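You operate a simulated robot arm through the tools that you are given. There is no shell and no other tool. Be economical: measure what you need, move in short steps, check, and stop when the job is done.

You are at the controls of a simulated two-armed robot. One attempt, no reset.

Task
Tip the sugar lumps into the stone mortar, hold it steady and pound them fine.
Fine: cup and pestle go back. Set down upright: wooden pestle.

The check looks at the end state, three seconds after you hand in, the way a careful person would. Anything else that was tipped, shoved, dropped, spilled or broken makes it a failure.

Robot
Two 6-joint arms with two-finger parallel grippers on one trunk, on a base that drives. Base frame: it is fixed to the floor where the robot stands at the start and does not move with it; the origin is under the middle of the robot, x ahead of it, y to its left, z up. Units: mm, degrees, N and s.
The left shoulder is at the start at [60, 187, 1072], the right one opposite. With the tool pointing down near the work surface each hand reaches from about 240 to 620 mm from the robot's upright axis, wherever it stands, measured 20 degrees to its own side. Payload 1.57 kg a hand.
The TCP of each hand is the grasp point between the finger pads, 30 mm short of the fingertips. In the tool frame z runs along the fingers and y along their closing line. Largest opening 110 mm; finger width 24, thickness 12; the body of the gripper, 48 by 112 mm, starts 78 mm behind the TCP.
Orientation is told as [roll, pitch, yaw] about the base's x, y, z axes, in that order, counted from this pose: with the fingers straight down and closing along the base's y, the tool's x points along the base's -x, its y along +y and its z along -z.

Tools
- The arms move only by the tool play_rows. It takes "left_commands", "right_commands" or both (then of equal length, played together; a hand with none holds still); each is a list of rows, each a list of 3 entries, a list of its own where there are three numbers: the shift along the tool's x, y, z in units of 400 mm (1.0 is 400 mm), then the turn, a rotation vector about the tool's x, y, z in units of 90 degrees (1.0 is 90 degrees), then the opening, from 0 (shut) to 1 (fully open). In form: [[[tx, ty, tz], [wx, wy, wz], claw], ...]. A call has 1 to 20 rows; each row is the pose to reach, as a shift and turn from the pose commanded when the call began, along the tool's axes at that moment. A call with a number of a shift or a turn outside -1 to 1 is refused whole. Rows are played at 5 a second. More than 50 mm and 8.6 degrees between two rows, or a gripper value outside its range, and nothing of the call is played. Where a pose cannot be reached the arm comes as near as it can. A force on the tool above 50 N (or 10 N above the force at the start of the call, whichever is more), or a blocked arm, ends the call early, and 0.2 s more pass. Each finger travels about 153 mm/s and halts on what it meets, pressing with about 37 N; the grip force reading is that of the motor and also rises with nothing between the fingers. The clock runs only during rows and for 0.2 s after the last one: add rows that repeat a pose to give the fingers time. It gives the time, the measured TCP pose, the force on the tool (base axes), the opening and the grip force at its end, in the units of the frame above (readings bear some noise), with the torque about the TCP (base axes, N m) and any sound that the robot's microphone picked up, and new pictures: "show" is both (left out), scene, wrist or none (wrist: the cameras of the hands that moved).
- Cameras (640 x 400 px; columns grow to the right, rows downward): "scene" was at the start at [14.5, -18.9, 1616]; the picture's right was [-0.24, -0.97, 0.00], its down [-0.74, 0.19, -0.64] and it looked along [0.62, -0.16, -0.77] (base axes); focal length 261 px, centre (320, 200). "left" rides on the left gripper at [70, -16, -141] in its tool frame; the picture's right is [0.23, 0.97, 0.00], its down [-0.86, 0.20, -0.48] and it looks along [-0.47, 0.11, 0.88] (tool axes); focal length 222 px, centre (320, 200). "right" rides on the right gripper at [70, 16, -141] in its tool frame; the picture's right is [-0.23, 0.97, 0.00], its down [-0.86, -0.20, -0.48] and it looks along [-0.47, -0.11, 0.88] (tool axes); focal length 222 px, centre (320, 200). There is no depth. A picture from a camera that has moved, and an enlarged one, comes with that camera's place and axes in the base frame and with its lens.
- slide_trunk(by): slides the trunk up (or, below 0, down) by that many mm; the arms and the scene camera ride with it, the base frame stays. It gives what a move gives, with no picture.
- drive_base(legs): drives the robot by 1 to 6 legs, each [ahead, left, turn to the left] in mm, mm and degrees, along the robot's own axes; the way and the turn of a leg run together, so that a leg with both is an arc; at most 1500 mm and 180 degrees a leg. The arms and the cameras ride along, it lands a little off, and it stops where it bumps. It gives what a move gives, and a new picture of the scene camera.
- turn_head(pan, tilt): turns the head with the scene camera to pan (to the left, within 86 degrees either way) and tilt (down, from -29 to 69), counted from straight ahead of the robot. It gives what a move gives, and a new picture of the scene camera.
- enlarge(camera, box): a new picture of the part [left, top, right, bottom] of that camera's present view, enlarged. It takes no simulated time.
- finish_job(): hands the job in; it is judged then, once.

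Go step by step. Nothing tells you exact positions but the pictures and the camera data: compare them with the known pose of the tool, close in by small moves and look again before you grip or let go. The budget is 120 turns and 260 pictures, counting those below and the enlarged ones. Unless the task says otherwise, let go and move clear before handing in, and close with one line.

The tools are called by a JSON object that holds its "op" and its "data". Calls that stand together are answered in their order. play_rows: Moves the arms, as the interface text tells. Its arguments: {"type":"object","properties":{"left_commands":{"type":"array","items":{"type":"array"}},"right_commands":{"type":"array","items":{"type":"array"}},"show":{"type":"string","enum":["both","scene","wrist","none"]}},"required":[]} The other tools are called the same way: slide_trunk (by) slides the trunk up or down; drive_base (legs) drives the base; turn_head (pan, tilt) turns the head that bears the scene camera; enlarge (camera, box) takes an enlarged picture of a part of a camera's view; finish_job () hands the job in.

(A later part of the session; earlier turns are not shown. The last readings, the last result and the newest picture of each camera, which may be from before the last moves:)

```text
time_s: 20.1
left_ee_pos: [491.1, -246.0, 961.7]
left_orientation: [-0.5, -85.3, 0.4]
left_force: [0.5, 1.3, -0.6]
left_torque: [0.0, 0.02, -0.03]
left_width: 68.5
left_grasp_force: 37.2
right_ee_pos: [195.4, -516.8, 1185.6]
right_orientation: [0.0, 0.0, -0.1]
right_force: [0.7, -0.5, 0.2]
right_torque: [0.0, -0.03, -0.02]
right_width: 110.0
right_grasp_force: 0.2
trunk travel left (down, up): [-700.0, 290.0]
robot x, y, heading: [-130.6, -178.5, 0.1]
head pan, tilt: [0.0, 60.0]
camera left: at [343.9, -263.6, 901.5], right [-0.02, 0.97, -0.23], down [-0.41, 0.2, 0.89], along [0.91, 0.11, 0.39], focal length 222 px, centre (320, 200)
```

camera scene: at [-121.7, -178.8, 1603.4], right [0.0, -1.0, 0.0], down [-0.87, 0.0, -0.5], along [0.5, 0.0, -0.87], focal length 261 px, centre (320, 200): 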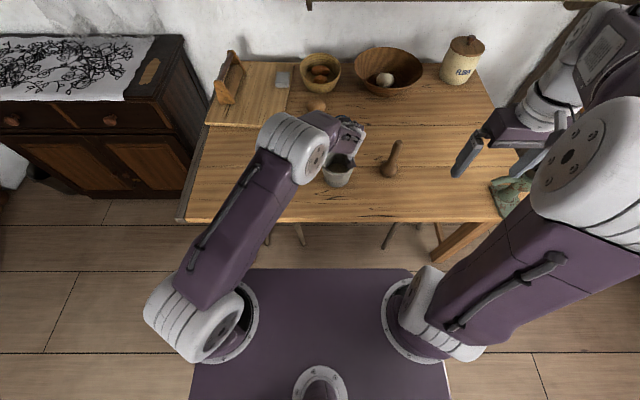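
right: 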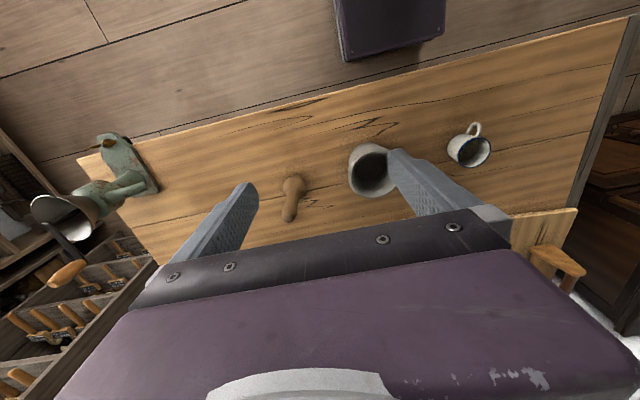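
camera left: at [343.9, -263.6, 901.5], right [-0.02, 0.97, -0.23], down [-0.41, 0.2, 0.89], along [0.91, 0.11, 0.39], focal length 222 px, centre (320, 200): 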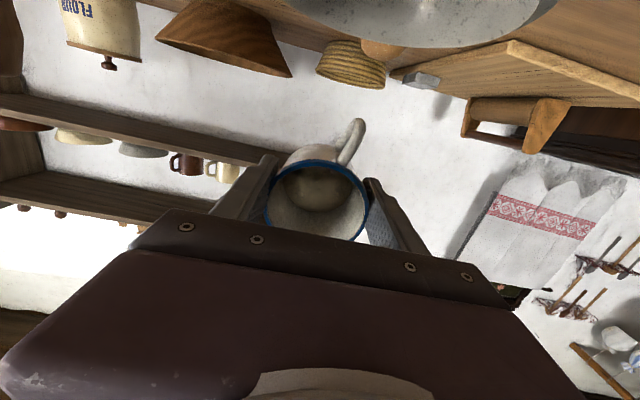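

{"op": "play_rows", "data": {"left_commands": [[[0.006, 0, -0.013], [0, -0.093, 0], 0.4], [[0.012, 0, -0.026], [0, -0.186, 0], 0.4], [[0.0185, 0, -0.0385], [0, -0.278, 0], 0.4], [[0.0185, 0, -0.0385], [0, -0.278, 0], 0.4]], "show": "both"}}

{"op": "enlarge", "data": {"camera": "left", "box": [260, 100, 400, 250]}}

```text
time_s: 21.1
left_ee_pos: [474.5, -245.5, 955.8]
left_orientation: [179.8, -69.7, -179.9]
left_force: [-0.5, -0.3, -1.2]
left_torque: [0.0, 0.03, 0.0]
left_width: 68.6
left_grasp_force: 36.7
right_ee_pos: [195.2, -517.7, 1185.3]
right_orientation: [-0.1, -0.1, 0.1]
right_force: [0.6, -0.4, -0.5]
right_torque: [-0.01, 0.0, 0.0]
right_width: 109.8
right_grasp_force: 0.1
trunk travel left (down, up): [-700.0, 290.0]
robot x, y, heading: [-129.0, -179.4, 0.1]
head pan, tilt: [0.0, 60.0]
camera scene: at [-121.7, -179.0, 1603.4], right [0.0, -1.0, 0.0], down [-0.87, 0.0, -0.5], along [0.5, 0.0, -0.87], focal length 261 px, centre (320, 200)
camera left: at [366.2, -264.1, 838.8], right [0.08, 0.97, -0.21], down [-0.75, 0.2, 0.64], along [0.66, 0.11, 0.74], focal length 222 px, centre (320, 200)
```

scene: 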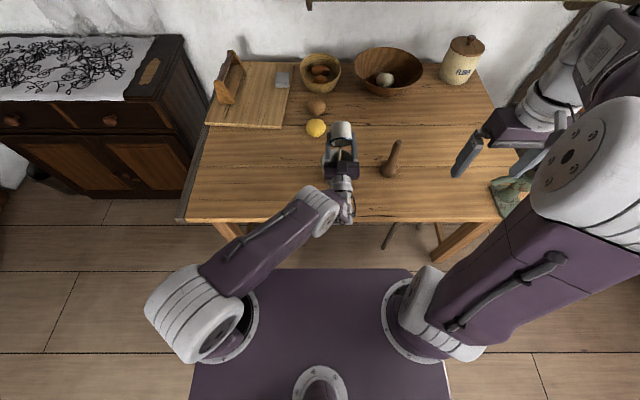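
left: 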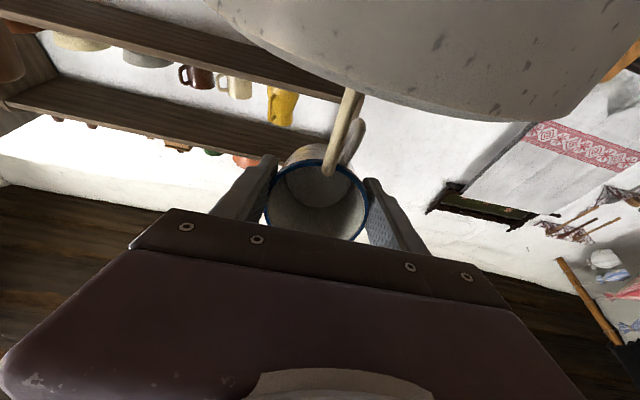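

```text
2.67 times, centred on (330, 175) of left
camera zoom: at [366.2, -264.1, 838.8], right [0.08, 0.97, -0.21], down [-0.75, 0.2, 0.64], along [0.66, 0.11, 0.74], focal length 592 px, centre (293, 267)
```

zoom: 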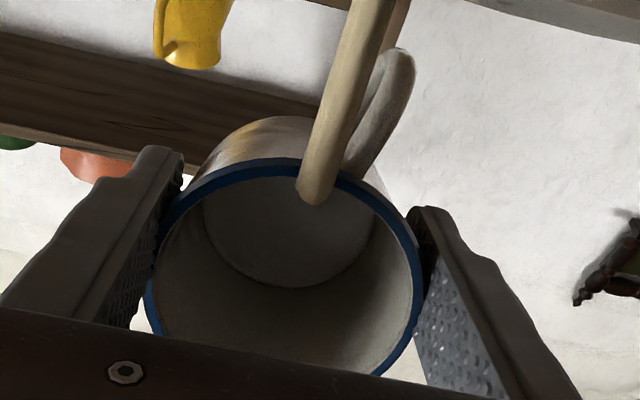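

The remaining sugar is streaming straight into the mortar. Hold here until it runs out.

{"op": "play_rows", "data": {"left_commands": [[[0, 0, 0], [0, 0, 0], 0.4], [[0, 0, 0], [0, 0, 0], 0.4], [[0, 0, 0], [0, 0, 0], 0.4], [[0, 0, 0], [0, 0, 0], 0.4], [[0, 0, 0], [0, 0, 0], 0.4], [[0, 0, 0], [0, 0, 0], 0.4]], "show": "none"}}

{"op": "enlarge", "data": {"camera": "left", "box": [260, 100, 400, 250]}}

```text
time_s: 22.6
left_ee_pos: [474.5, -247.0, 954.8]
left_orientation: [180.0, -69.8, -179.9]
left_force: [0.3, -0.1, -1.5]
left_torque: [0.02, 0.04, 0.04]
left_width: 68.7
left_grasp_force: 37.0
right_ee_pos: [195.3, -517.2, 1185.3]
right_orientation: [0.0, 0.0, 0.0]
right_force: [-0.2, -0.2, -0.5]
right_torque: [0.02, 0.0, 0.01]
right_width: 110.3
right_grasp_force: 0.0
trunk travel left (down, up): [-700.0, 290.0]
robot x, y, heading: [-125.1, -177.4, 0.2]
head pan, tilt: [0.0, 60.0]
```

```text
2.67 times, centred on (330, 175) of left
camera zoom: at [366.2, -264.0, 838.8], right [0.08, 0.97, -0.21], down [-0.74, 0.2, 0.64], along [0.66, 0.11, 0.74], focal length 592 px, centre (293, 267)
```

zoom: 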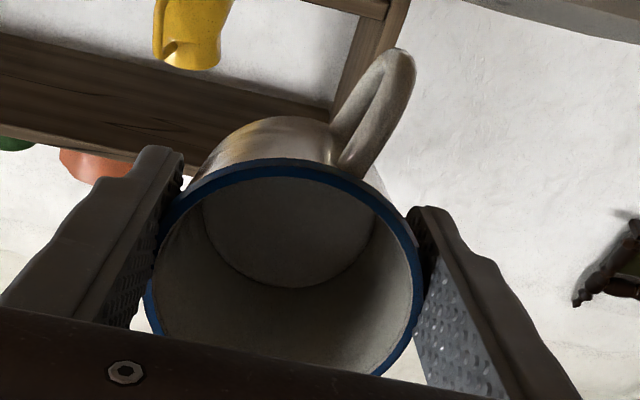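

The cup is empty. I untilt over the mortar, draw back, and then drive forward again to return the cup.

{"op": "play_rows", "data": {"left_commands": [[[-0.003, 0, 0.011], [0, 0.083, 0], 0.4], [[-0.006, 0, 0.022], [0, 0.166, 0], 0.4], [[-0.009, 0, 0.033], [0, 0.25, 0], 0.4], [[-0.011, 0, 0.044], [0, 0.333, 0], 0.4], [[-0.014, 0, 0.055], [0, 0.416, 0], 0.4], [[-0.016, 0, 0.066], [0, 0.5, 0], 0.4], [[-0.019, 0, 0.077], [0, 0.583, 0], 0.4], [[-0.021, 0, 0.0875], [0, 0.667, 0], 0.4], [[-0.062, 0, 0.02], [0, 0.75, 0], 0.4], [[-0.104, 0, -0.05], [0, 0.833, 0], 0.4], [[-0.145, 0, -0.117], [0, 0.917, 0], 0.4], [[-0.187, 0, -0.185], [0, 1.0, 0], 0.4], [[-0.187, 0, -0.185], [0, 1.0, 0], 0.4]], "show": "both"}}

{"op": "enlarge", "data": {"camera": "scene", "box": [290, 110, 430, 220]}}

```text
time_s: 25.4
left_ee_pos: [379.4, -246.1, 997.7]
left_orientation: [0.0, -20.3, -0.1]
left_force: [0.7, 0.2, -1.4]
left_torque: [0.03, -0.02, 0.03]
left_width: 68.4
left_grasp_force: 36.7
right_ee_pos: [195.4, -516.7, 1184.7]
right_orientation: [0.0, 0.0, 0.0]
right_force: [0.7, 0.7, -0.5]
right_torque: [0.02, 0.03, 0.01]
right_width: 110.0
right_grasp_force: 0.1
trunk travel left (down, up): [-700.0, 290.0]
robot x, y, heading: [-127.9, -180.8, 0.1]
head pan, tilt: [0.0, 60.0]
camera scene: at [-121.2, -178.9, 1603.4], right [0.0, -1.0, 0.0], down [-0.87, 0.0, -0.5], along [0.5, 0.0, -0.87], focal length 261 px, centre (320, 200)
camera left: at [264.7, -262.6, 1104.5], right [-0.21, 0.97, -0.08], down [0.64, 0.2, 0.74], along [0.74, 0.11, -0.66], focal length 222 px, centre (320, 200)
```

scene: 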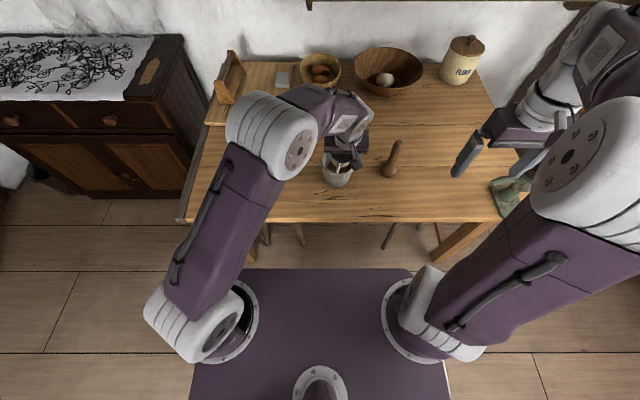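
left: 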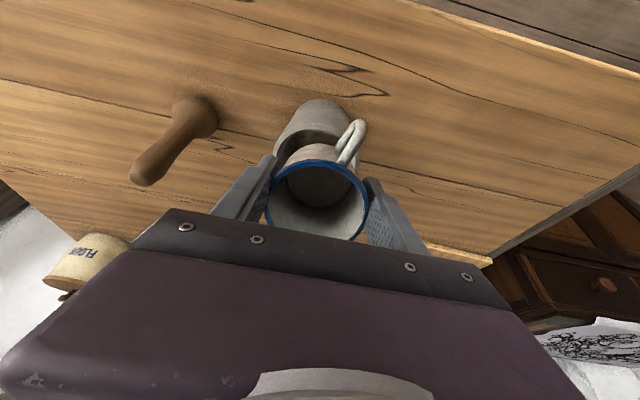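

```text
3.64 times, centred on (360, 165) of scene
camera zoom: at [-121.2, -178.9, 1603.4], right [0.0, -1.0, 0.0], down [-0.87, 0.0, -0.5], along [0.5, 0.0, -0.87], focal length 950 px, centre (174, 327)
```

zoom: 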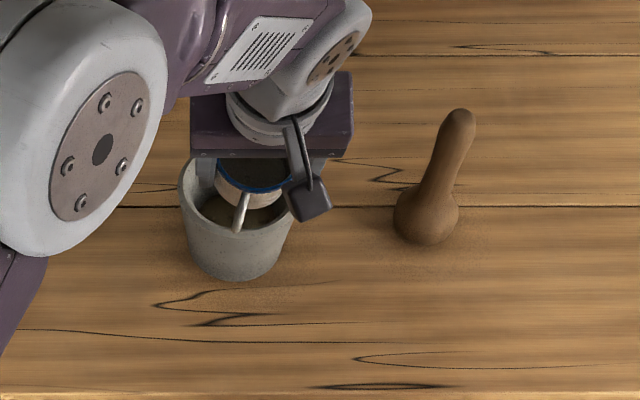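

Table is clean. Driving forward to where I picked up the cup.

{"op": "drive_base", "data": {"legs": [[128, 0, 0]]}}

```text
time_s: 26.6
left_ee_pos: [506.2, -245.6, 998.2]
left_orientation: [0.0, -20.3, 0.0]
left_force: [-0.4, 0.8, -0.6]
left_torque: [0.01, 0.0, 0.0]
left_width: 68.3
left_grasp_force: 37.0
right_ee_pos: [321.8, -516.9, 1187.0]
right_orientation: [0.0, 0.0, 0.0]
right_force: [0.5, 0.0, 0.4]
right_torque: [0.02, 0.0, 0.03]
right_width: 109.9
right_grasp_force: 0.1
trunk travel left (down, up): [-700.0, 290.0]
robot x, y, heading: [0.7, -179.2, -0.1]
head pan, tilt: [0.0, 60.0]
camera scene: at [5.1, -178.7, 1603.4], right [0.0, -1.0, 0.0], down [-0.87, 0.0, -0.5], along [0.5, 0.0, -0.87], focal length 261 px, centre (320, 200)
```

scene: 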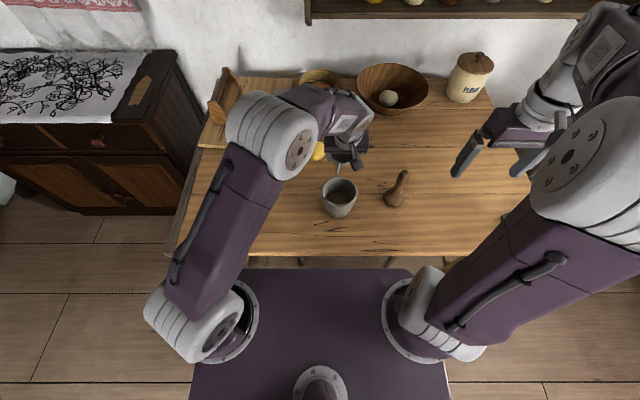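

{"op": "play_rows", "data": {"left_commands": [[[0.023, 0.084, 0.03], [0, 0.032, 0], 0.4], [[0.046, 0.168, 0.059], [0, 0.064, 0], 0.4], [[0.068, 0.253, 0.089], [0, 0.097, 0], 0.4], [[0.091, 0.337, 0.119], [0, 0.129, 0], 0.4], [[0.114, 0.421, 0.148], [0, 0.161, 0], 0.4], [[0.137, 0.506, 0.178], [0, 0.193, 0], 0.4], [[0.1595, 0.59, 0.2075], [0, 0.2256, 0], 0.4], [[0.1595, 0.59, 0.2075], [0, 0.2256, 0], 0.4]], "show": "both"}}

```text
time_s: 28.4
left_ee_pos: [475.7, -9.0, 896.9]
left_orientation: [0.0, 0.0, 0.0]
left_force: [0.1, 0.6, -0.9]
left_torque: [0.04, -0.01, -0.02]
left_width: 68.5
left_grasp_force: 37.1
right_ee_pos: [323.2, -518.0, 1185.5]
right_orientation: [0.0, 0.0, 0.0]
right_force: [-0.5, 0.3, 0.1]
right_torque: [0.03, -0.04, -0.03]
right_width: 109.9
right_grasp_force: 0.1
trunk travel left (down, up): [-700.0, 290.0]
robot x, y, heading: [-2.8, -175.1, 0.3]
head pan, tilt: [0.0, 60.0]
camera scene: at [6.6, -179.5, 1603.4], right [0.0, -1.0, 0.0], down [-0.87, 0.0, -0.5], along [0.5, 0.0, -0.87], focal length 261 px, centre (320, 200)
camera left: at [405.8, -25.9, 1037.3], right [-0.23, 0.97, 0.0], down [0.86, 0.2, 0.48], along [0.46, 0.11, -0.88], focal length 222 px, centre (320, 200)
```

scene: 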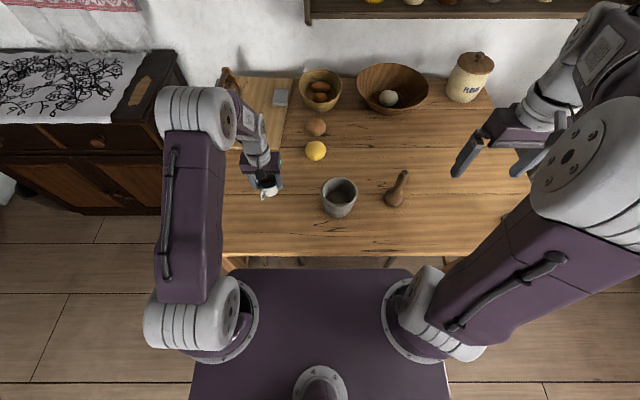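
left: 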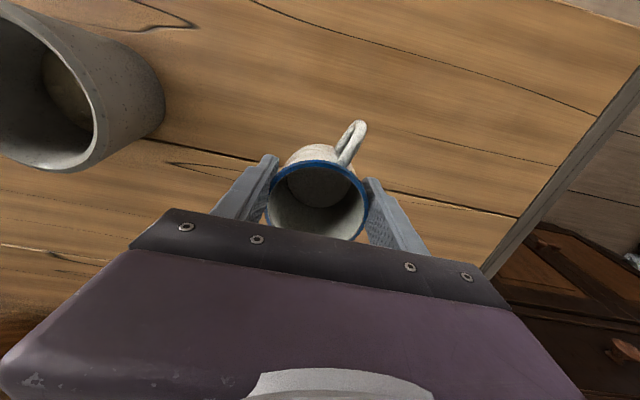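

Descending to the original height to set the cup down.

{"op": "play_rows", "data": {"left_commands": [[[0, 0, 0.09], [0, 0, 0], 0.4], [[0, 0, 0.16], [0, 0, 0], 0.4], [[0, 0, 0.2], [0, 0, 0], 0.4], [[0, 0, 0.211], [0, 0, 0], 0.4], [[0, 0, 0.211], [0, 0, 0], 0.4]], "show": "none"}}

{"op": "enlarge", "data": {"camera": "scene", "box": [220, 140, 340, 230]}}

```text
time_s: 29.6
left_ee_pos: [475.6, -9.3, 813.5]
left_orientation: [0.0, 0.1, 0.1]
left_force: [-0.4, 1.0, -0.9]
left_torque: [0.0, 0.03, 0.02]
left_width: 68.3
left_grasp_force: 37.6
right_ee_pos: [322.2, -516.6, 1185.9]
right_orientation: [0.0, 0.0, -0.1]
right_force: [0.4, 0.0, 1.2]
right_torque: [-0.01, 0.02, -0.01]
right_width: 110.1
right_grasp_force: 0.1
trunk travel left (down, up): [-700.0, 290.0]
robot x, y, heading: [-0.9, -177.1, 0.0]
head pan, tilt: [0.0, 60.0]
```

```text
4.44 times, centred on (280, 185) of scene
camera zoom: at [6.7, -178.7, 1603.4], right [0.0, -1.0, 0.0], down [-0.87, 0.0, -0.5], along [0.5, 0.0, -0.87], focal length 1161 px, centre (498, 267)
```

zoom: 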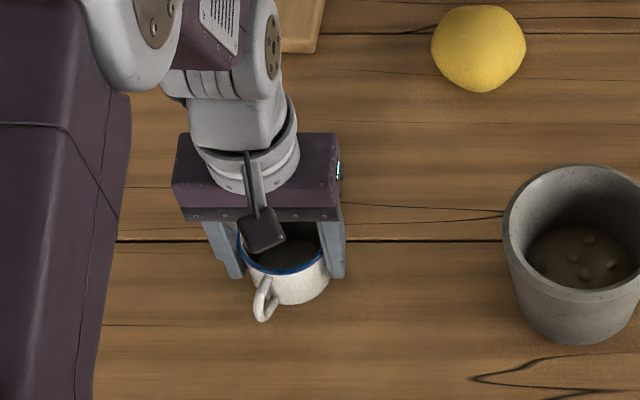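

Still a couple of millimetres up. I creep down until the force shows contact.

{"op": "play_rows", "data": {"left_commands": [[[0, 0, 0.004], [0, 0, 0], 0.4], [[0, 0, 0.007], [0, 0, 0], 0.4], [[0, 0, 0.009], [0, 0, 0], 0.4], [[0, 0, 0.009], [0, 0, 0], 0.4]], "show": "none"}}

```text
time_s: 30.6
left_ee_pos: [473.7, -9.7, 810.4]
left_orientation: [0.1, -0.1, 0.2]
left_force: [0.5, 8.5, 18.3]
left_torque: [-0.16, -0.15, 0.05]
left_width: 68.1
left_grasp_force: 36.8
right_ee_pos: [322.2, -517.3, 1185.3]
right_orientation: [0.0, -0.1, 0.1]
right_force: [-0.4, -0.2, 0.1]
right_torque: [0.0, -0.01, 0.01]
right_width: 110.0
right_grasp_force: 0.1
trunk travel left (down, up): [-700.0, 290.0]
robot x, y, heading: [-0.6, -175.9, -0.1]
head pan, tilt: [0.0, 60.0]
```

Contact felt (18 N). Releasing and lifting clear.

{"op": "play_rows", "data": {"left_commands": [[[0, 0, -0.003], [0, 0, 0], 0.4], [[0, 0, -0.003], [0, 0, 0], 0.7], [[0, 0, -0.003], [0, 0, 0], 0.9], [[0, 0, -0.003], [0, 0, 0], 1], [[0, 0, -0.003], [0, 0, 0], 1], [[0, 0, -0.06], [0, 0, 0], 1], [[0, 0, -0.15], [0, 0, 0], 1], [[0, 0, -0.25], [0, 0, 0], 1], [[0.1, 0, -0.35], [0, 0, 0], 1], [[0.17, 0, -0.42], [0, 0, 0], 1]], "show": "both"}}

{"op": "enlarge", "data": {"camera": "scene", "box": [220, 140, 420, 240]}}

```text
refused: row 9 steps farther than a row can; nothing moved
```

```text
3.20 times, centred on (320, 190) of scene
camera zoom: at [4.0, -177.8, 1603.5], right [0.0, -1.0, 0.0], down [-0.87, 0.0, -0.5], along [0.5, 0.0, -0.87], focal length 836 px, centre (320, 232)
```

zoom: 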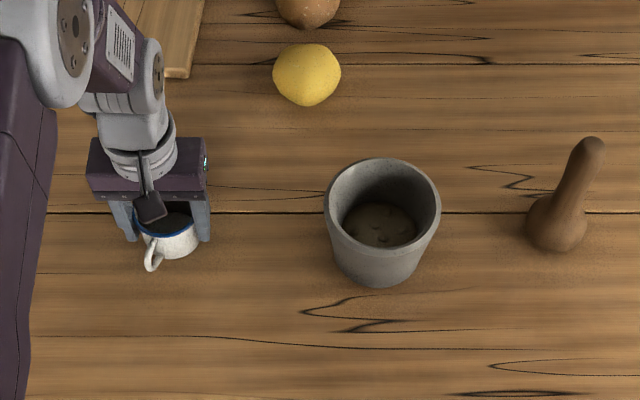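

One step was too long and the whole call was refused. Repeating it with a shorter retreat.

{"op": "play_rows", "data": {"left_commands": [[[0, 0, -0.003], [0, 0, 0], 0.4], [[0, 0, -0.003], [0, 0, 0], 0.7], [[0, 0, -0.003], [0, 0, 0], 0.9], [[0, 0, -0.003], [0, 0, 0], 1], [[0, 0, -0.003], [0, 0, 0], 1], [[0, 0, -0.06], [0, 0, 0], 1], [[0, 0, -0.15], [0, 0, 0], 1], [[0, 0, -0.25], [0, 0, 0], 1], [[0.07, 0, -0.32], [0, 0, 0], 1], [[0.14, 0, -0.39], [0, 0, 0], 1]], "show": "both"}}

{"op": "enlarge", "data": {"camera": "scene", "box": [220, 140, 420, 240]}}

```text
time_s: 32.8
left_ee_pos: [419.3, -10.0, 966.4]
left_orientation: [0.0, -0.1, 0.0]
left_force: [0.0, -1.0, 0.3]
left_torque: [-0.01, 0.0, 0.01]
left_width: 109.8
left_grasp_force: 0.0
right_ee_pos: [321.8, -517.0, 1186.2]
right_orientation: [0.0, 0.0, 0.1]
right_force: [-0.2, -0.9, 0.2]
right_torque: [-0.01, 0.0, 0.04]
right_width: 110.1
right_grasp_force: 0.0
trunk travel left (down, up): [-700.0, 290.0]
robot x, y, heading: [3.0, -179.3, -0.2]
head pan, tilt: [0.0, 60.0]
camera scene: at [4.6, -178.8, 1603.4], right [0.0, -1.0, 0.0], down [-0.87, 0.0, -0.5], along [0.5, 0.0, -0.87], focal length 261 px, centre (320, 200)
camera left: at [348.3, -26.9, 1106.0], right [-0.23, 0.97, 0.0], down [0.85, 0.2, 0.48], along [0.47, 0.11, -0.88], focal length 222 px, centre (320, 200)
```

scene: 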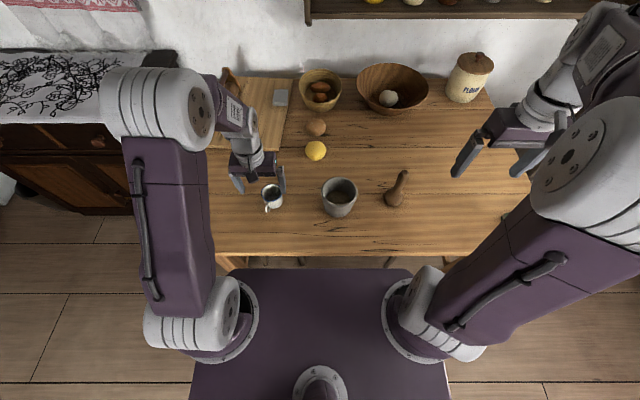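
left: 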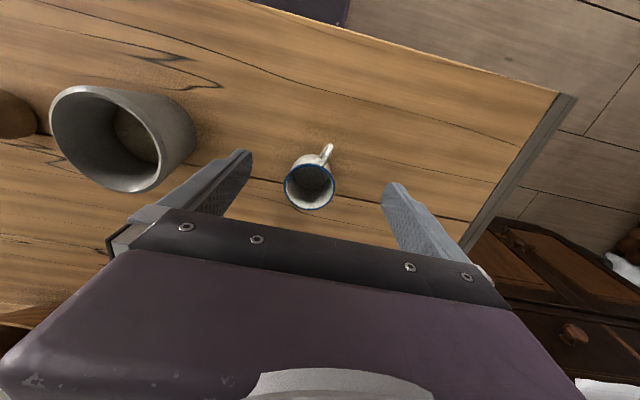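

```text
3.20 times, centred on (320, 190) of scene
camera zoom: at [4.6, -178.8, 1603.4], right [0.0, -1.0, 0.0], down [-0.87, 0.0, -0.5], along [0.5, 0.0, -0.87], focal length 836 px, centre (320, 232)
```

zoom: 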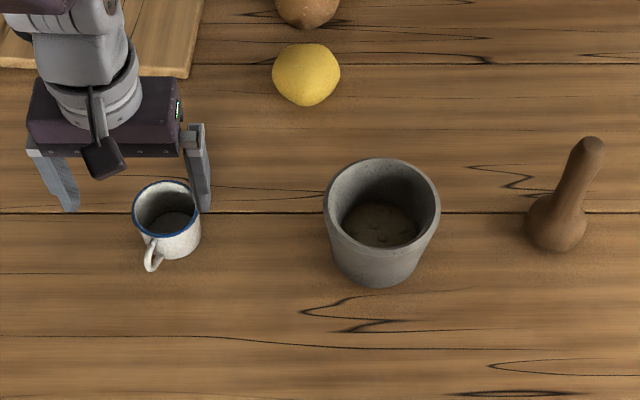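

The cup is back upright in place. Next I measure the mortar's base and centre carefully, since the fingers only just fit around its lower part.

{"op": "enlarge", "data": {"camera": "scene", "box": [310, 170, 370, 220]}}

{"op": "enlarge", "data": {"camera": "left", "box": [40, 70, 210, 200]}}

{"op": "enlarge", "data": {"camera": "right", "box": [240, 100, 480, 250]}}

```text
8.00 times, centred on (340, 195) of scene
camera zoom: at [4.6, -178.8, 1603.4], right [0.0, -1.0, 0.0], down [-0.87, 0.0, -0.5], along [0.5, 0.0, -0.87], focal length 2090 px, centre (160, 240)
```

zoom: 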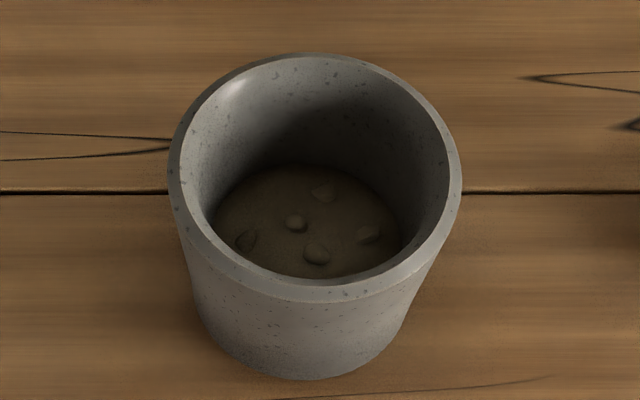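

```text
3.08 times, centred on (125, 135) of left
camera zoom: at [348.3, -26.9, 1106.0], right [-0.23, 0.97, 0.0], down [0.85, 0.2, 0.48], along [0.47, 0.11, -0.88], focal length 684 px, centre (920, 400)
```

zoom: 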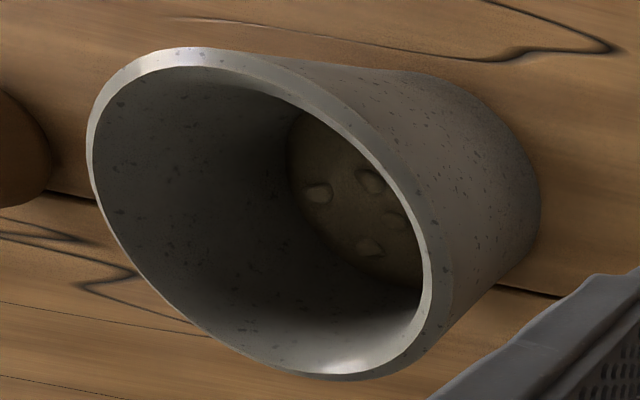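

```text
2.67 times, centred on (360, 175) of right
camera zoom: at [252.4, -500.6, 1327.7], right [0.23, 0.97, 0.0], down [0.85, -0.2, 0.48], along [0.47, -0.11, -0.88], focal length 592 px, centre (213, 267)
```

zoom: 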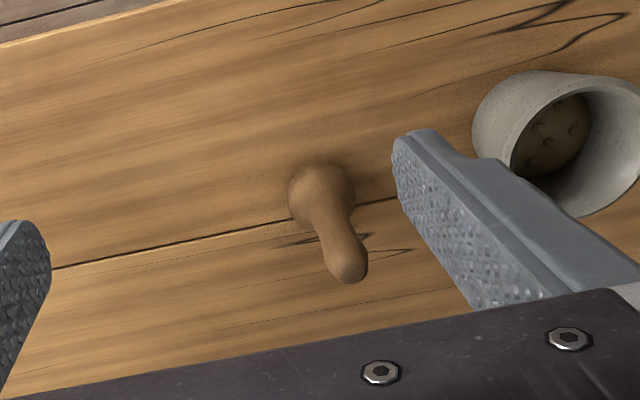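

The mortar tapers only from about ø124 to ø103, so it can't safely be straddled from outside with a 110 mm opening. Instead I'll clamp its left wall, one finger inside and one outside, with the hand tilted 45° to leave room for the pestle. Moving the left hand above that wall at about (456,-185).

{"op": "play_rows", "data": {"left_commands": [[[-0.015, -0.073, 0.011], [0, -0.083, 0], 1], [[-0.031, -0.146, 0.022], [0, -0.167, 0], 1], [[-0.046, -0.219, 0.033], [0, -0.25, 0], 1], [[-0.062, -0.292, 0.043], [0, -0.333, 0], 1], [[-0.077, -0.365, 0.054], [0, -0.417, 0], 1], [[-0.0925, -0.4375, 0.065], [0, -0.5, 0], 0.6], [[-0.0925, -0.4375, 0.065], [0, -0.5, 0], 0.4]], "show": "both"}}

{"op": "enlarge", "data": {"camera": "scene", "box": [280, 120, 420, 240]}}

```text
time_s: 34.4
left_ee_pos: [457.9, -183.5, 942.0]
left_orientation: [-0.2, -45.0, 0.1]
left_force: [0.0, 0.0, 0.3]
left_torque: [-0.01, 0.01, 0.02]
left_width: 44.1
left_grasp_force: 0.1
left hand out of reach, approached as far as the arm can: row 3, 4
right_ee_pos: [323.5, -516.3, 1185.6]
right_orientation: [-0.1, -0.1, -0.1]
right_force: [1.0, 0.3, -0.5]
right_torque: [0.01, 0.01, 0.02]
right_width: 109.9
right_grasp_force: 0.0
trunk travel left (down, up): [-700.0, 290.0]
robot x, y, heading: [1.0, -180.9, 0.1]
head pan, tilt: [0.0, 60.0]
camera scene: at [6.4, -177.6, 1603.4], right [0.0, -1.0, 0.0], down [-0.87, 0.0, -0.5], along [0.5, 0.0, -0.87], focal length 261 px, centre (320, 200)
camera left: at [307.9, -200.8, 989.5], right [-0.16, 0.97, -0.16], down [0.27, 0.2, 0.94], along [0.95, 0.11, -0.29], focal length 222 px, centre (320, 200)
```

scene: 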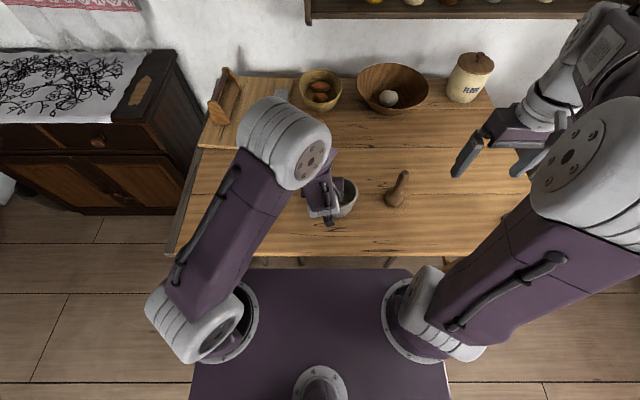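
left: 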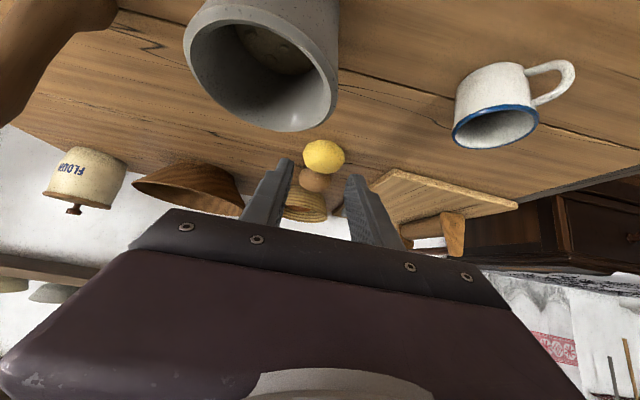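

```text
3.33 times, centred on (350, 180) of scene
camera zoom: at [6.4, -177.6, 1603.4], right [0.0, -1.0, 0.0], down [-0.87, 0.0, -0.5], along [0.5, 0.0, -0.87], focal length 871 px, centre (220, 267)
```

zoom: 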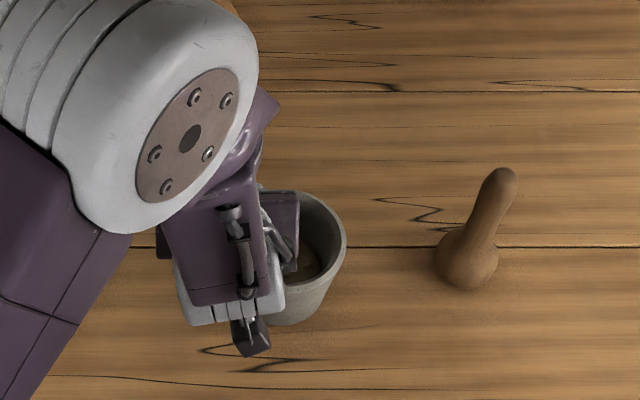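

The pose works but is cramped against where the right wrist will be. I swing the grip point to the far-left wall, with the hand yawed -28° in line with the left shoulder.

{"op": "play_rows", "data": {"left_commands": [[[0.004, -0.002, 0.029], [0.055, 0, 0.055], 0.4], [[0.008, -0.003, 0.058], [0.11, 0, 0.11], 0.4], [[0.012, -0.005, 0.086], [0.165, 0, 0.165], 0.4], [[0.016, -0.006, 0.115], [0.22, 0, 0.22], 0.4], [[0.016, -0.006, 0.115], [0.22, 0, 0.22], 0.4]], "show": "both"}}

{"op": "enlarge", "data": {"camera": "scene", "box": [290, 130, 410, 230]}}

{"op": "enlarge", "data": {"camera": "right", "box": [300, 60, 560, 240]}}

```text
time_s: 35.6
left_ee_pos: [464.7, -243.5, 911.7]
left_orientation: [3.9, -44.1, -28.9]
left_force: [-0.5, 0.3, -0.6]
left_torque: [-0.01, 0.01, -0.02]
left_width: 43.9
left_grasp_force: 0.2
left hand out of reach, approached as far as the arm can: row 1, 2, 3, 4, 5
right_ee_pos: [323.7, -516.5, 1185.2]
right_orientation: [0.0, 0.0, 0.0]
right_force: [-0.9, -1.1, 0.4]
right_torque: [0.01, 0.03, -0.04]
right_width: 110.1
right_grasp_force: 0.1
trunk travel left (down, up): [-700.0, 290.0]
robot x, y, heading: [2.3, -180.1, 0.3]
head pan, tilt: [0.0, 60.0]
camera scene: at [7.0, -178.1, 1603.4], right [0.0, -1.0, 0.0], down [-0.87, 0.0, -0.5], along [0.5, 0.0, -0.87], focal length 261 px, centre (320, 200)
camera left: at [324.1, -196.3, 963.0], right [0.29, 0.95, -0.11], down [0.32, 0.01, 0.95], along [0.9, -0.31, -0.3], focal length 222 px, centre (320, 200)
```

scene: 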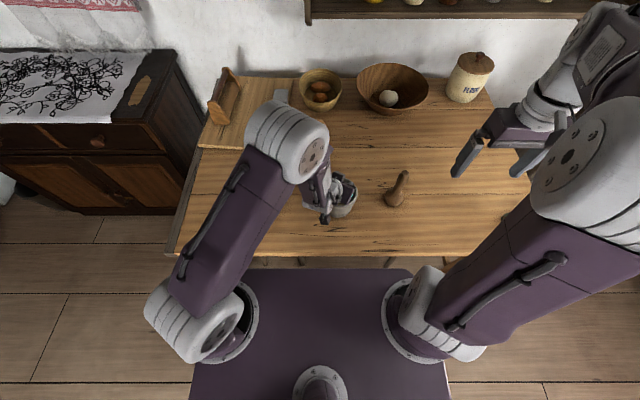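
left: 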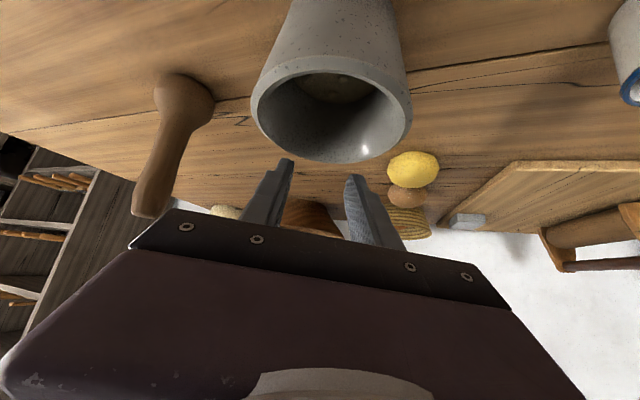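

```text
4.00 times, centred on (350, 180) of scene
camera zoom: at [7.0, -178.1, 1603.4], right [0.0, -1.0, 0.0], down [-0.87, 0.0, -0.5], along [0.5, 0.0, -0.87], focal length 1045 px, centre (200, 280)
```

zoom: 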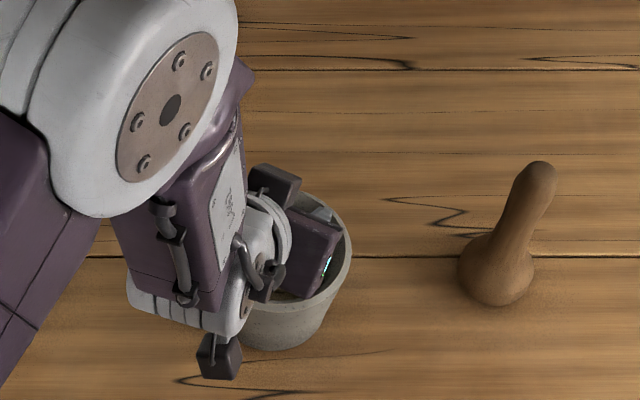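

```text
2.22 times, centred on (430, 150) of right
camera zoom: at [254.4, -500.0, 1327.5], right [0.23, 0.97, 0.0], down [0.86, -0.2, 0.48], along [0.47, -0.11, -0.88], focal length 494 px, centre (76, 311)
```

zoom: 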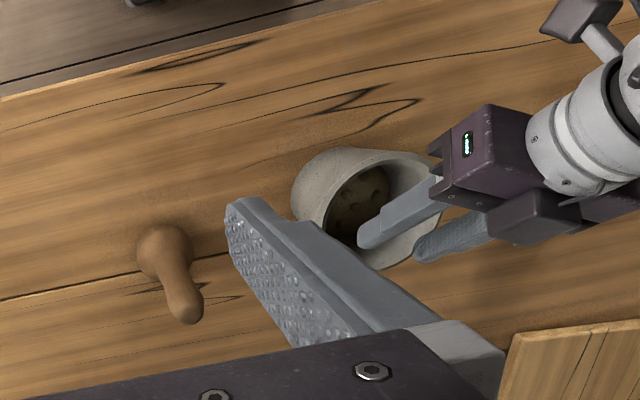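

The base is too close for this angle, so I back it off 120 mm and retry.

{"op": "drive_base", "data": {"legs": [[-120, 0, 0]]}}

```text
time_s: 36.9
left_ee_pos: [347.5, -243.9, 914.4]
left_orientation: [3.9, -44.1, -28.7]
left_force: [-0.3, -1.1, 0.4]
left_torque: [0.03, -0.02, 0.0]
left_width: 43.9
left_grasp_force: 0.1
right_ee_pos: [207.2, -517.4, 1184.8]
right_orientation: [0.1, 0.1, 0.0]
right_force: [0.3, 0.1, 0.4]
right_torque: [0.0, -0.01, -0.02]
right_width: 110.1
right_grasp_force: 0.1
trunk travel left (down, up): [-700.0, 290.0]
robot x, y, heading: [-117.8, -180.4, 0.2]
head pan, tilt: [0.0, 60.0]
camera scene: at [-110.0, -178.6, 1603.4], right [0.0, -1.0, 0.0], down [-0.87, 0.0, -0.5], along [0.5, 0.0, -0.87], focal length 261 px, centre (320, 200)
```

scene: 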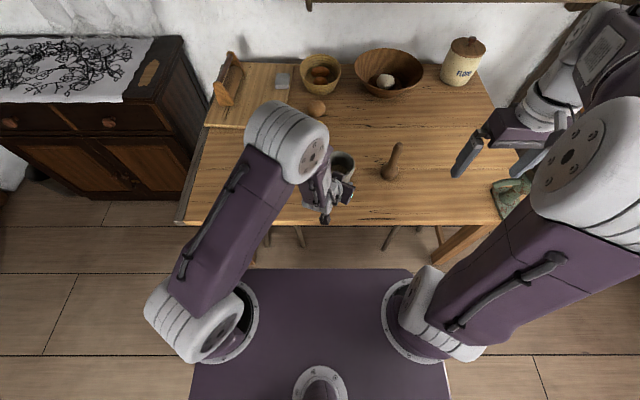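

{"op": "play_rows", "data": {"left_commands": [[[-0.038, 0.07, 0.05], [0.011, -0.002, 0], 0.4], [[-0.076, 0.14, 0.1], [0.022, -0.005, 0], 0.4], [[-0.114, 0.21, 0.15], [0.033, -0.007, 0], 0.4], [[-0.1525, 0.2805, 0.199], [0.043, -0.01, 0], 0.4], [[-0.1525, 0.2805, 0.199], [0.043, -0.01, 0], 0.4]], "show": "both"}}

{"op": "enlarge", "data": {"camera": "scene", "box": [290, 110, 410, 210]}}

{"op": "enlarge", "data": {"camera": "left", "box": [180, 30, 500, 230]}}

```text
time_s: 38.1
left_ee_pos: [414.2, -277.9, 900.1]
left_orientation: [-0.6, -45.4, -24.0]
left_force: [-0.8, -0.9, -0.2]
left_torque: [0.0, -0.02, 0.01]
left_width: 44.1
left_grasp_force: 0.1
left hand out of reach, approached as far as the arm can: row 1, 2, 3, 4, 5
right_ee_pos: [205.8, -518.1, 1185.0]
right_orientation: [0.1, 0.1, 0.0]
right_force: [0.2, 0.3, -0.4]
right_torque: [-0.03, 0.01, 0.02]
right_width: 110.0
right_grasp_force: 0.0
trunk travel left (down, up): [-700.0, 290.0]
robot x, y, heading: [-117.2, -179.3, -0.0]
head pan, tilt: [0.0, 60.0]
camera scene: at [-111.8, -178.8, 1603.4], right [0.0, -1.0, 0.0], down [-0.87, 0.0, -0.5], along [0.5, 0.0, -0.87], focal length 261 px, centre (320, 200)
camera left: at [271.7, -231.7, 948.1], right [0.26, 0.95, -0.17], down [0.32, 0.08, 0.94], along [0.91, -0.3, -0.29], focal length 222 px, centre (320, 200)
```

scene: 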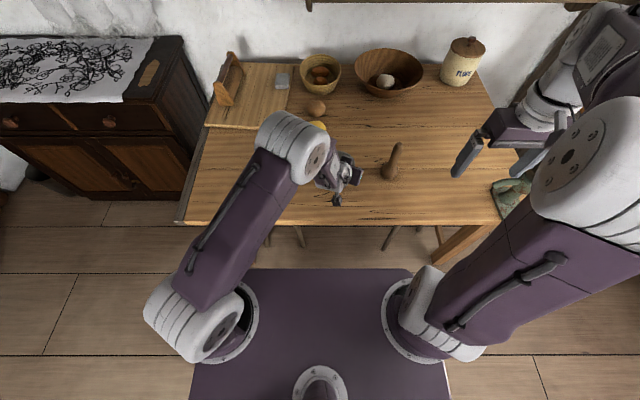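
left: 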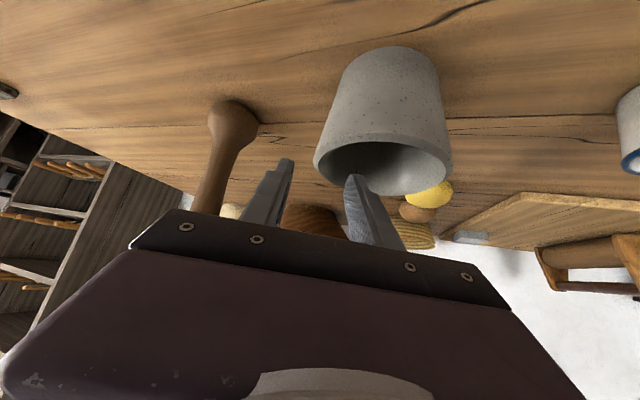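

```text
4.00 times, centred on (350, 160) of scene
camera zoom: at [-111.8, -178.8, 1603.4], right [0.0, -1.0, 0.0], down [-0.87, 0.0, -0.5], along [0.5, 0.0, -0.87], focal length 1045 px, centre (200, 360)
```

zoom: 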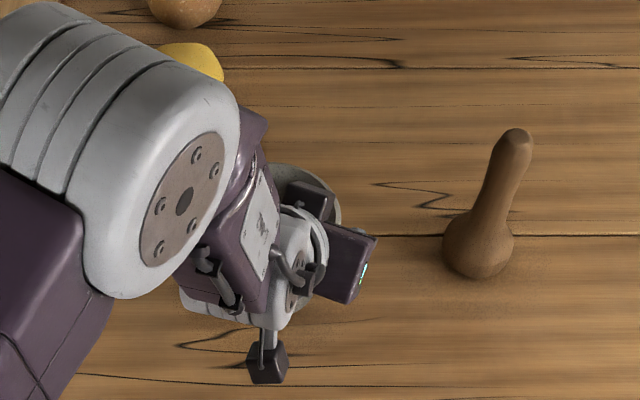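

```text
2.00 times, centred on (340, 130) of left
camera zoom: at [271.7, -231.7, 948.1], right [0.26, 0.95, -0.17], down [0.32, 0.08, 0.94], along [0.91, -0.3, -0.29], focal length 444 px, centre (280, 340)
```

zoom: 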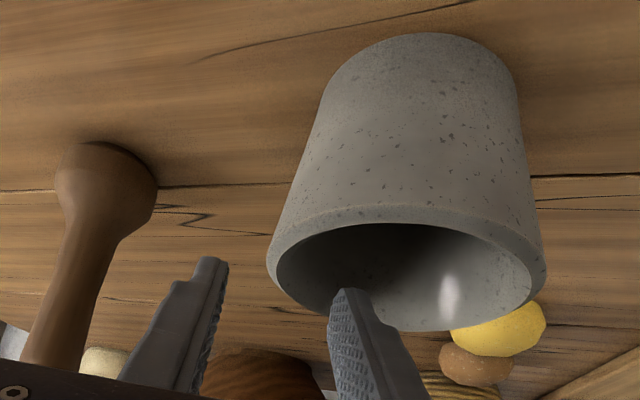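

Negative yaw runs this arm into a wrist limit. I go back to yaw 0, which was reachable, with the base staying further back.

{"op": "play_rows", "data": {"left_commands": [[[-0.009, 0.064, -0.009], [-0.048, 0, -0.047], 0.4], [[-0.018, 0.128, -0.017], [-0.095, 0, -0.094], 0.4], [[-0.027, 0.19, -0.026], [-0.143, 0, -0.14], 0.4], [[-0.036, 0.255, -0.034], [-0.19, 0, -0.187], 0.4], [[-0.036, 0.255, -0.034], [-0.19, 0, -0.187], 0.4]], "show": "both"}}

{"op": "enlarge", "data": {"camera": "scene", "box": [290, 110, 410, 210]}}

{"op": "enlarge", "data": {"camera": "left", "box": [180, 30, 500, 230]}}

```text
time_s: 39.3
left_ee_pos: [453.9, -187.1, 920.4]
left_orientation: [-0.3, -45.0, -0.1]
left_force: [-0.2, 1.2, -0.1]
left_torque: [0.01, 0.01, 0.0]
left_width: 43.9
left_grasp_force: 0.0
right_ee_pos: [205.0, -517.1, 1185.2]
right_orientation: [0.1, 0.0, 0.0]
right_force: [0.7, 0.2, 0.2]
right_torque: [0.0, 0.03, 0.0]
right_width: 110.0
right_grasp_force: 0.1
trunk travel left (down, up): [-700.0, 290.0]
robot x, y, heading: [-118.5, -177.5, -0.1]
head pan, tilt: [0.0, 60.0]
camera scene: at [-111.4, -179.0, 1603.4], right [0.0, -1.0, 0.0], down [-0.87, 0.0, -0.5], along [0.5, 0.0, -0.87], focal length 261 px, centre (320, 200)
camera left: at [305.2, -203.7, 968.8], right [-0.15, 0.97, -0.17], down [0.27, 0.2, 0.94], along [0.95, 0.1, -0.29], focal length 222 px, centre (320, 200)
```

scene: 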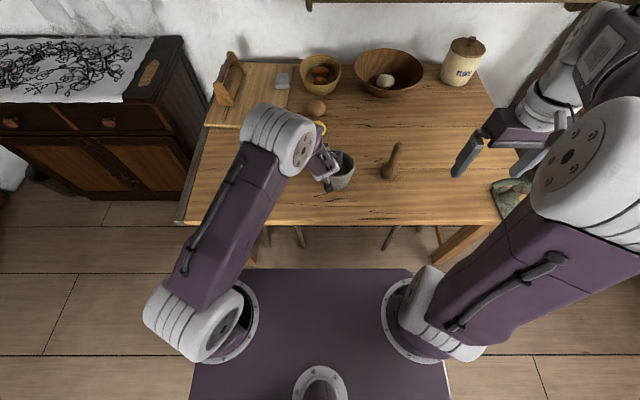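
left: 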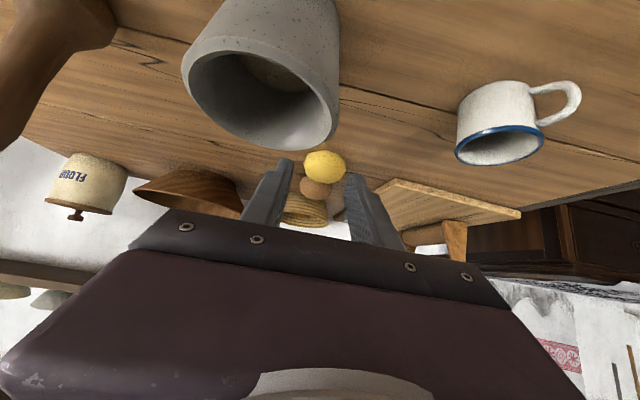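

```text
4.00 times, centred on (350, 160) of scene
camera zoom: at [-111.4, -179.0, 1603.4], right [0.0, -1.0, 0.0], down [-0.87, 0.0, -0.5], along [0.5, 0.0, -0.87], focal length 1045 px, centre (200, 360)
```

zoom: 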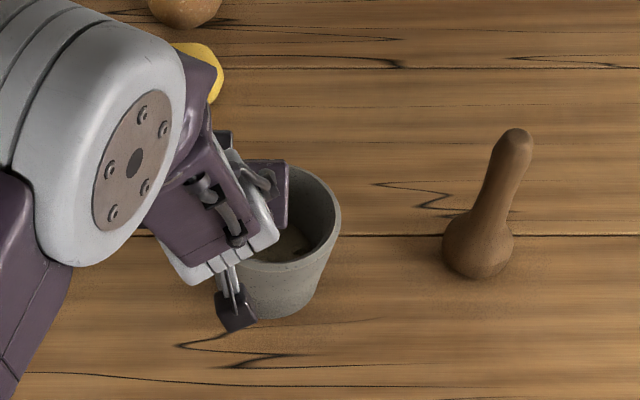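

```text
2.00 times, centred on (340, 130) of left
camera zoom: at [305.2, -203.7, 968.8], right [-0.15, 0.97, -0.17], down [0.27, 0.2, 0.94], along [0.95, 0.1, -0.29], focal length 444 px, centre (280, 340)
```

zoom: 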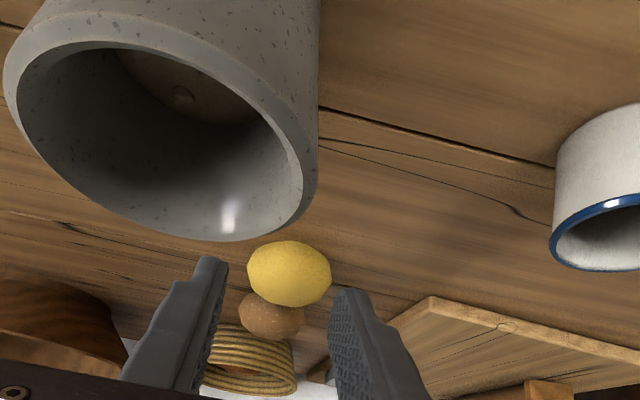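

Reachable now, and the projected rim matches the camera view. I lower straight down so the fingers straddle the left wall.

{"op": "play_rows", "data": {"left_commands": [[[0.03, 0, 0.032], [0, 0, 0], 0.4], [[0.06, 0, 0.064], [0, 0, 0], 0.4], [[0.085, 0, 0.09], [0, 0, 0], 0.4], [[0.1095, 0, 0.1167], [0, 0, 0], 0.4], [[0.1095, 0, 0.1167], [0, 0, 0], 0.4]], "show": "both"}}

{"op": "enlarge", "data": {"camera": "left", "box": [180, 30, 500, 230]}}

{"op": "enlarge", "data": {"camera": "right", "box": [380, 40, 560, 180]}}

```text
time_s: 40.5
left_ee_pos: [456.1, -188.8, 856.4]
left_orientation: [-0.3, -45.2, -0.2]
left_force: [-0.3, -0.5, 0.0]
left_torque: [-0.03, -0.02, 0.0]
left_width: 44.2
left_grasp_force: 0.1
right_ee_pos: [205.0, -516.8, 1185.5]
right_orientation: [0.0, -0.1, -0.1]
right_force: [0.2, -1.2, -0.2]
right_torque: [-0.04, 0.01, 0.0]
right_width: 110.0
right_grasp_force: 0.1
trunk travel left (down, up): [-700.0, 290.0]
robot x, y, heading: [-116.4, -180.4, 0.2]
head pan, tilt: [0.0, 60.0]
camera scene: at [-111.5, -178.7, 1603.4], right [0.0, -1.0, 0.0], down [-0.87, 0.0, -0.5], along [0.5, 0.0, -0.87], focal length 261 px, centre (320, 200)
camera left: at [306.7, -204.5, 905.0], right [-0.15, 0.97, -0.17], down [0.27, 0.2, 0.94], along [0.95, 0.1, -0.29], focal length 222 px, centre (320, 200)
```

scene: 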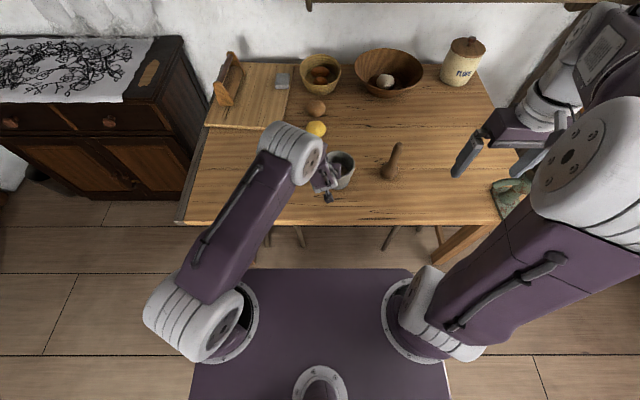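
left: 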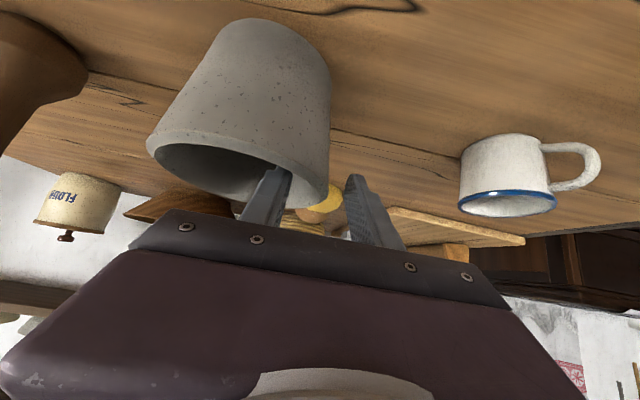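

```text
2.00 times, centred on (340, 130) of left
camera zoom: at [306.7, -204.5, 905.0], right [-0.15, 0.97, -0.17], down [0.27, 0.2, 0.94], along [0.95, 0.1, -0.29], focal length 444 px, centre (280, 340)
```

zoom: 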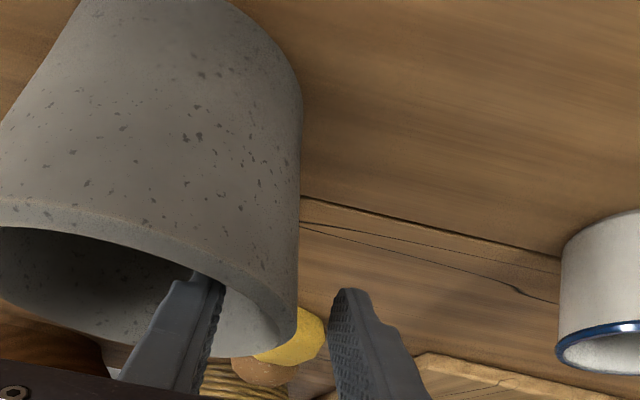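

```text
2.86 times, centred on (470, 110) of right
camera zoom: at [135.9, -500.6, 1327.4], right [0.23, 0.97, 0.0], down [0.86, -0.2, 0.48], along [0.47, -0.11, -0.88], focal length 635 px, centre (-109, 457)
```

zoom: 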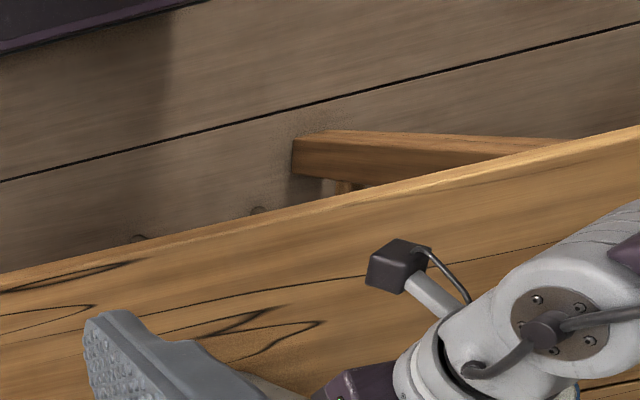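

The fingers straddle the wall. I shift 3 mm to +y and close most of the way, then check again before touching.

{"op": "play_rows", "data": {"left_commands": [[[0, 0.008, 0], [0, 0, 0], 0.35], [[0, 0.008, 0], [0, 0, 0], 0.25], [[0, 0.008, 0], [0, 0, 0], 0.2], [[0, 0.008, 0], [0, 0, 0], 0.2]], "show": "none"}}

{"op": "enlarge", "data": {"camera": "left", "box": [240, 130, 400, 230]}}

```text
time_s: 41.5
left_ee_pos: [457.4, -186.0, 857.1]
left_orientation: [-0.3, -45.1, -0.2]
left_force: [3.5, -5.6, 3.9]
left_torque: [-0.04, 0.04, 0.13]
left_width: 26.4
left_grasp_force: 2.4
right_ee_pos: [206.4, -517.1, 1184.9]
right_orientation: [0.2, 0.1, 0.1]
right_force: [0.0, -0.2, -0.1]
right_torque: [-0.02, 0.0, 0.02]
right_width: 109.9
right_grasp_force: 0.1
trunk travel left (down, up): [-700.0, 290.0]
robot x, y, heading: [-117.1, -181.0, 0.1]
head pan, tilt: [0.0, 60.0]
```

```text
4.00 times, centred on (320, 180) of left
camera zoom: at [307.1, -202.4, 905.7], right [-0.15, 0.97, -0.17], down [0.26, 0.2, 0.94], along [0.95, 0.1, -0.29], focal length 888 px, centre (320, 280)
```

zoom: 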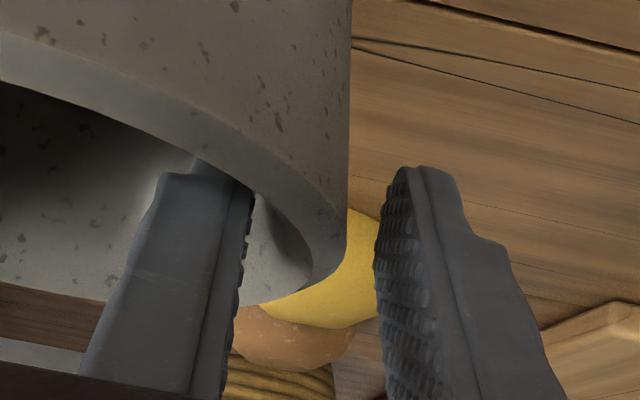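

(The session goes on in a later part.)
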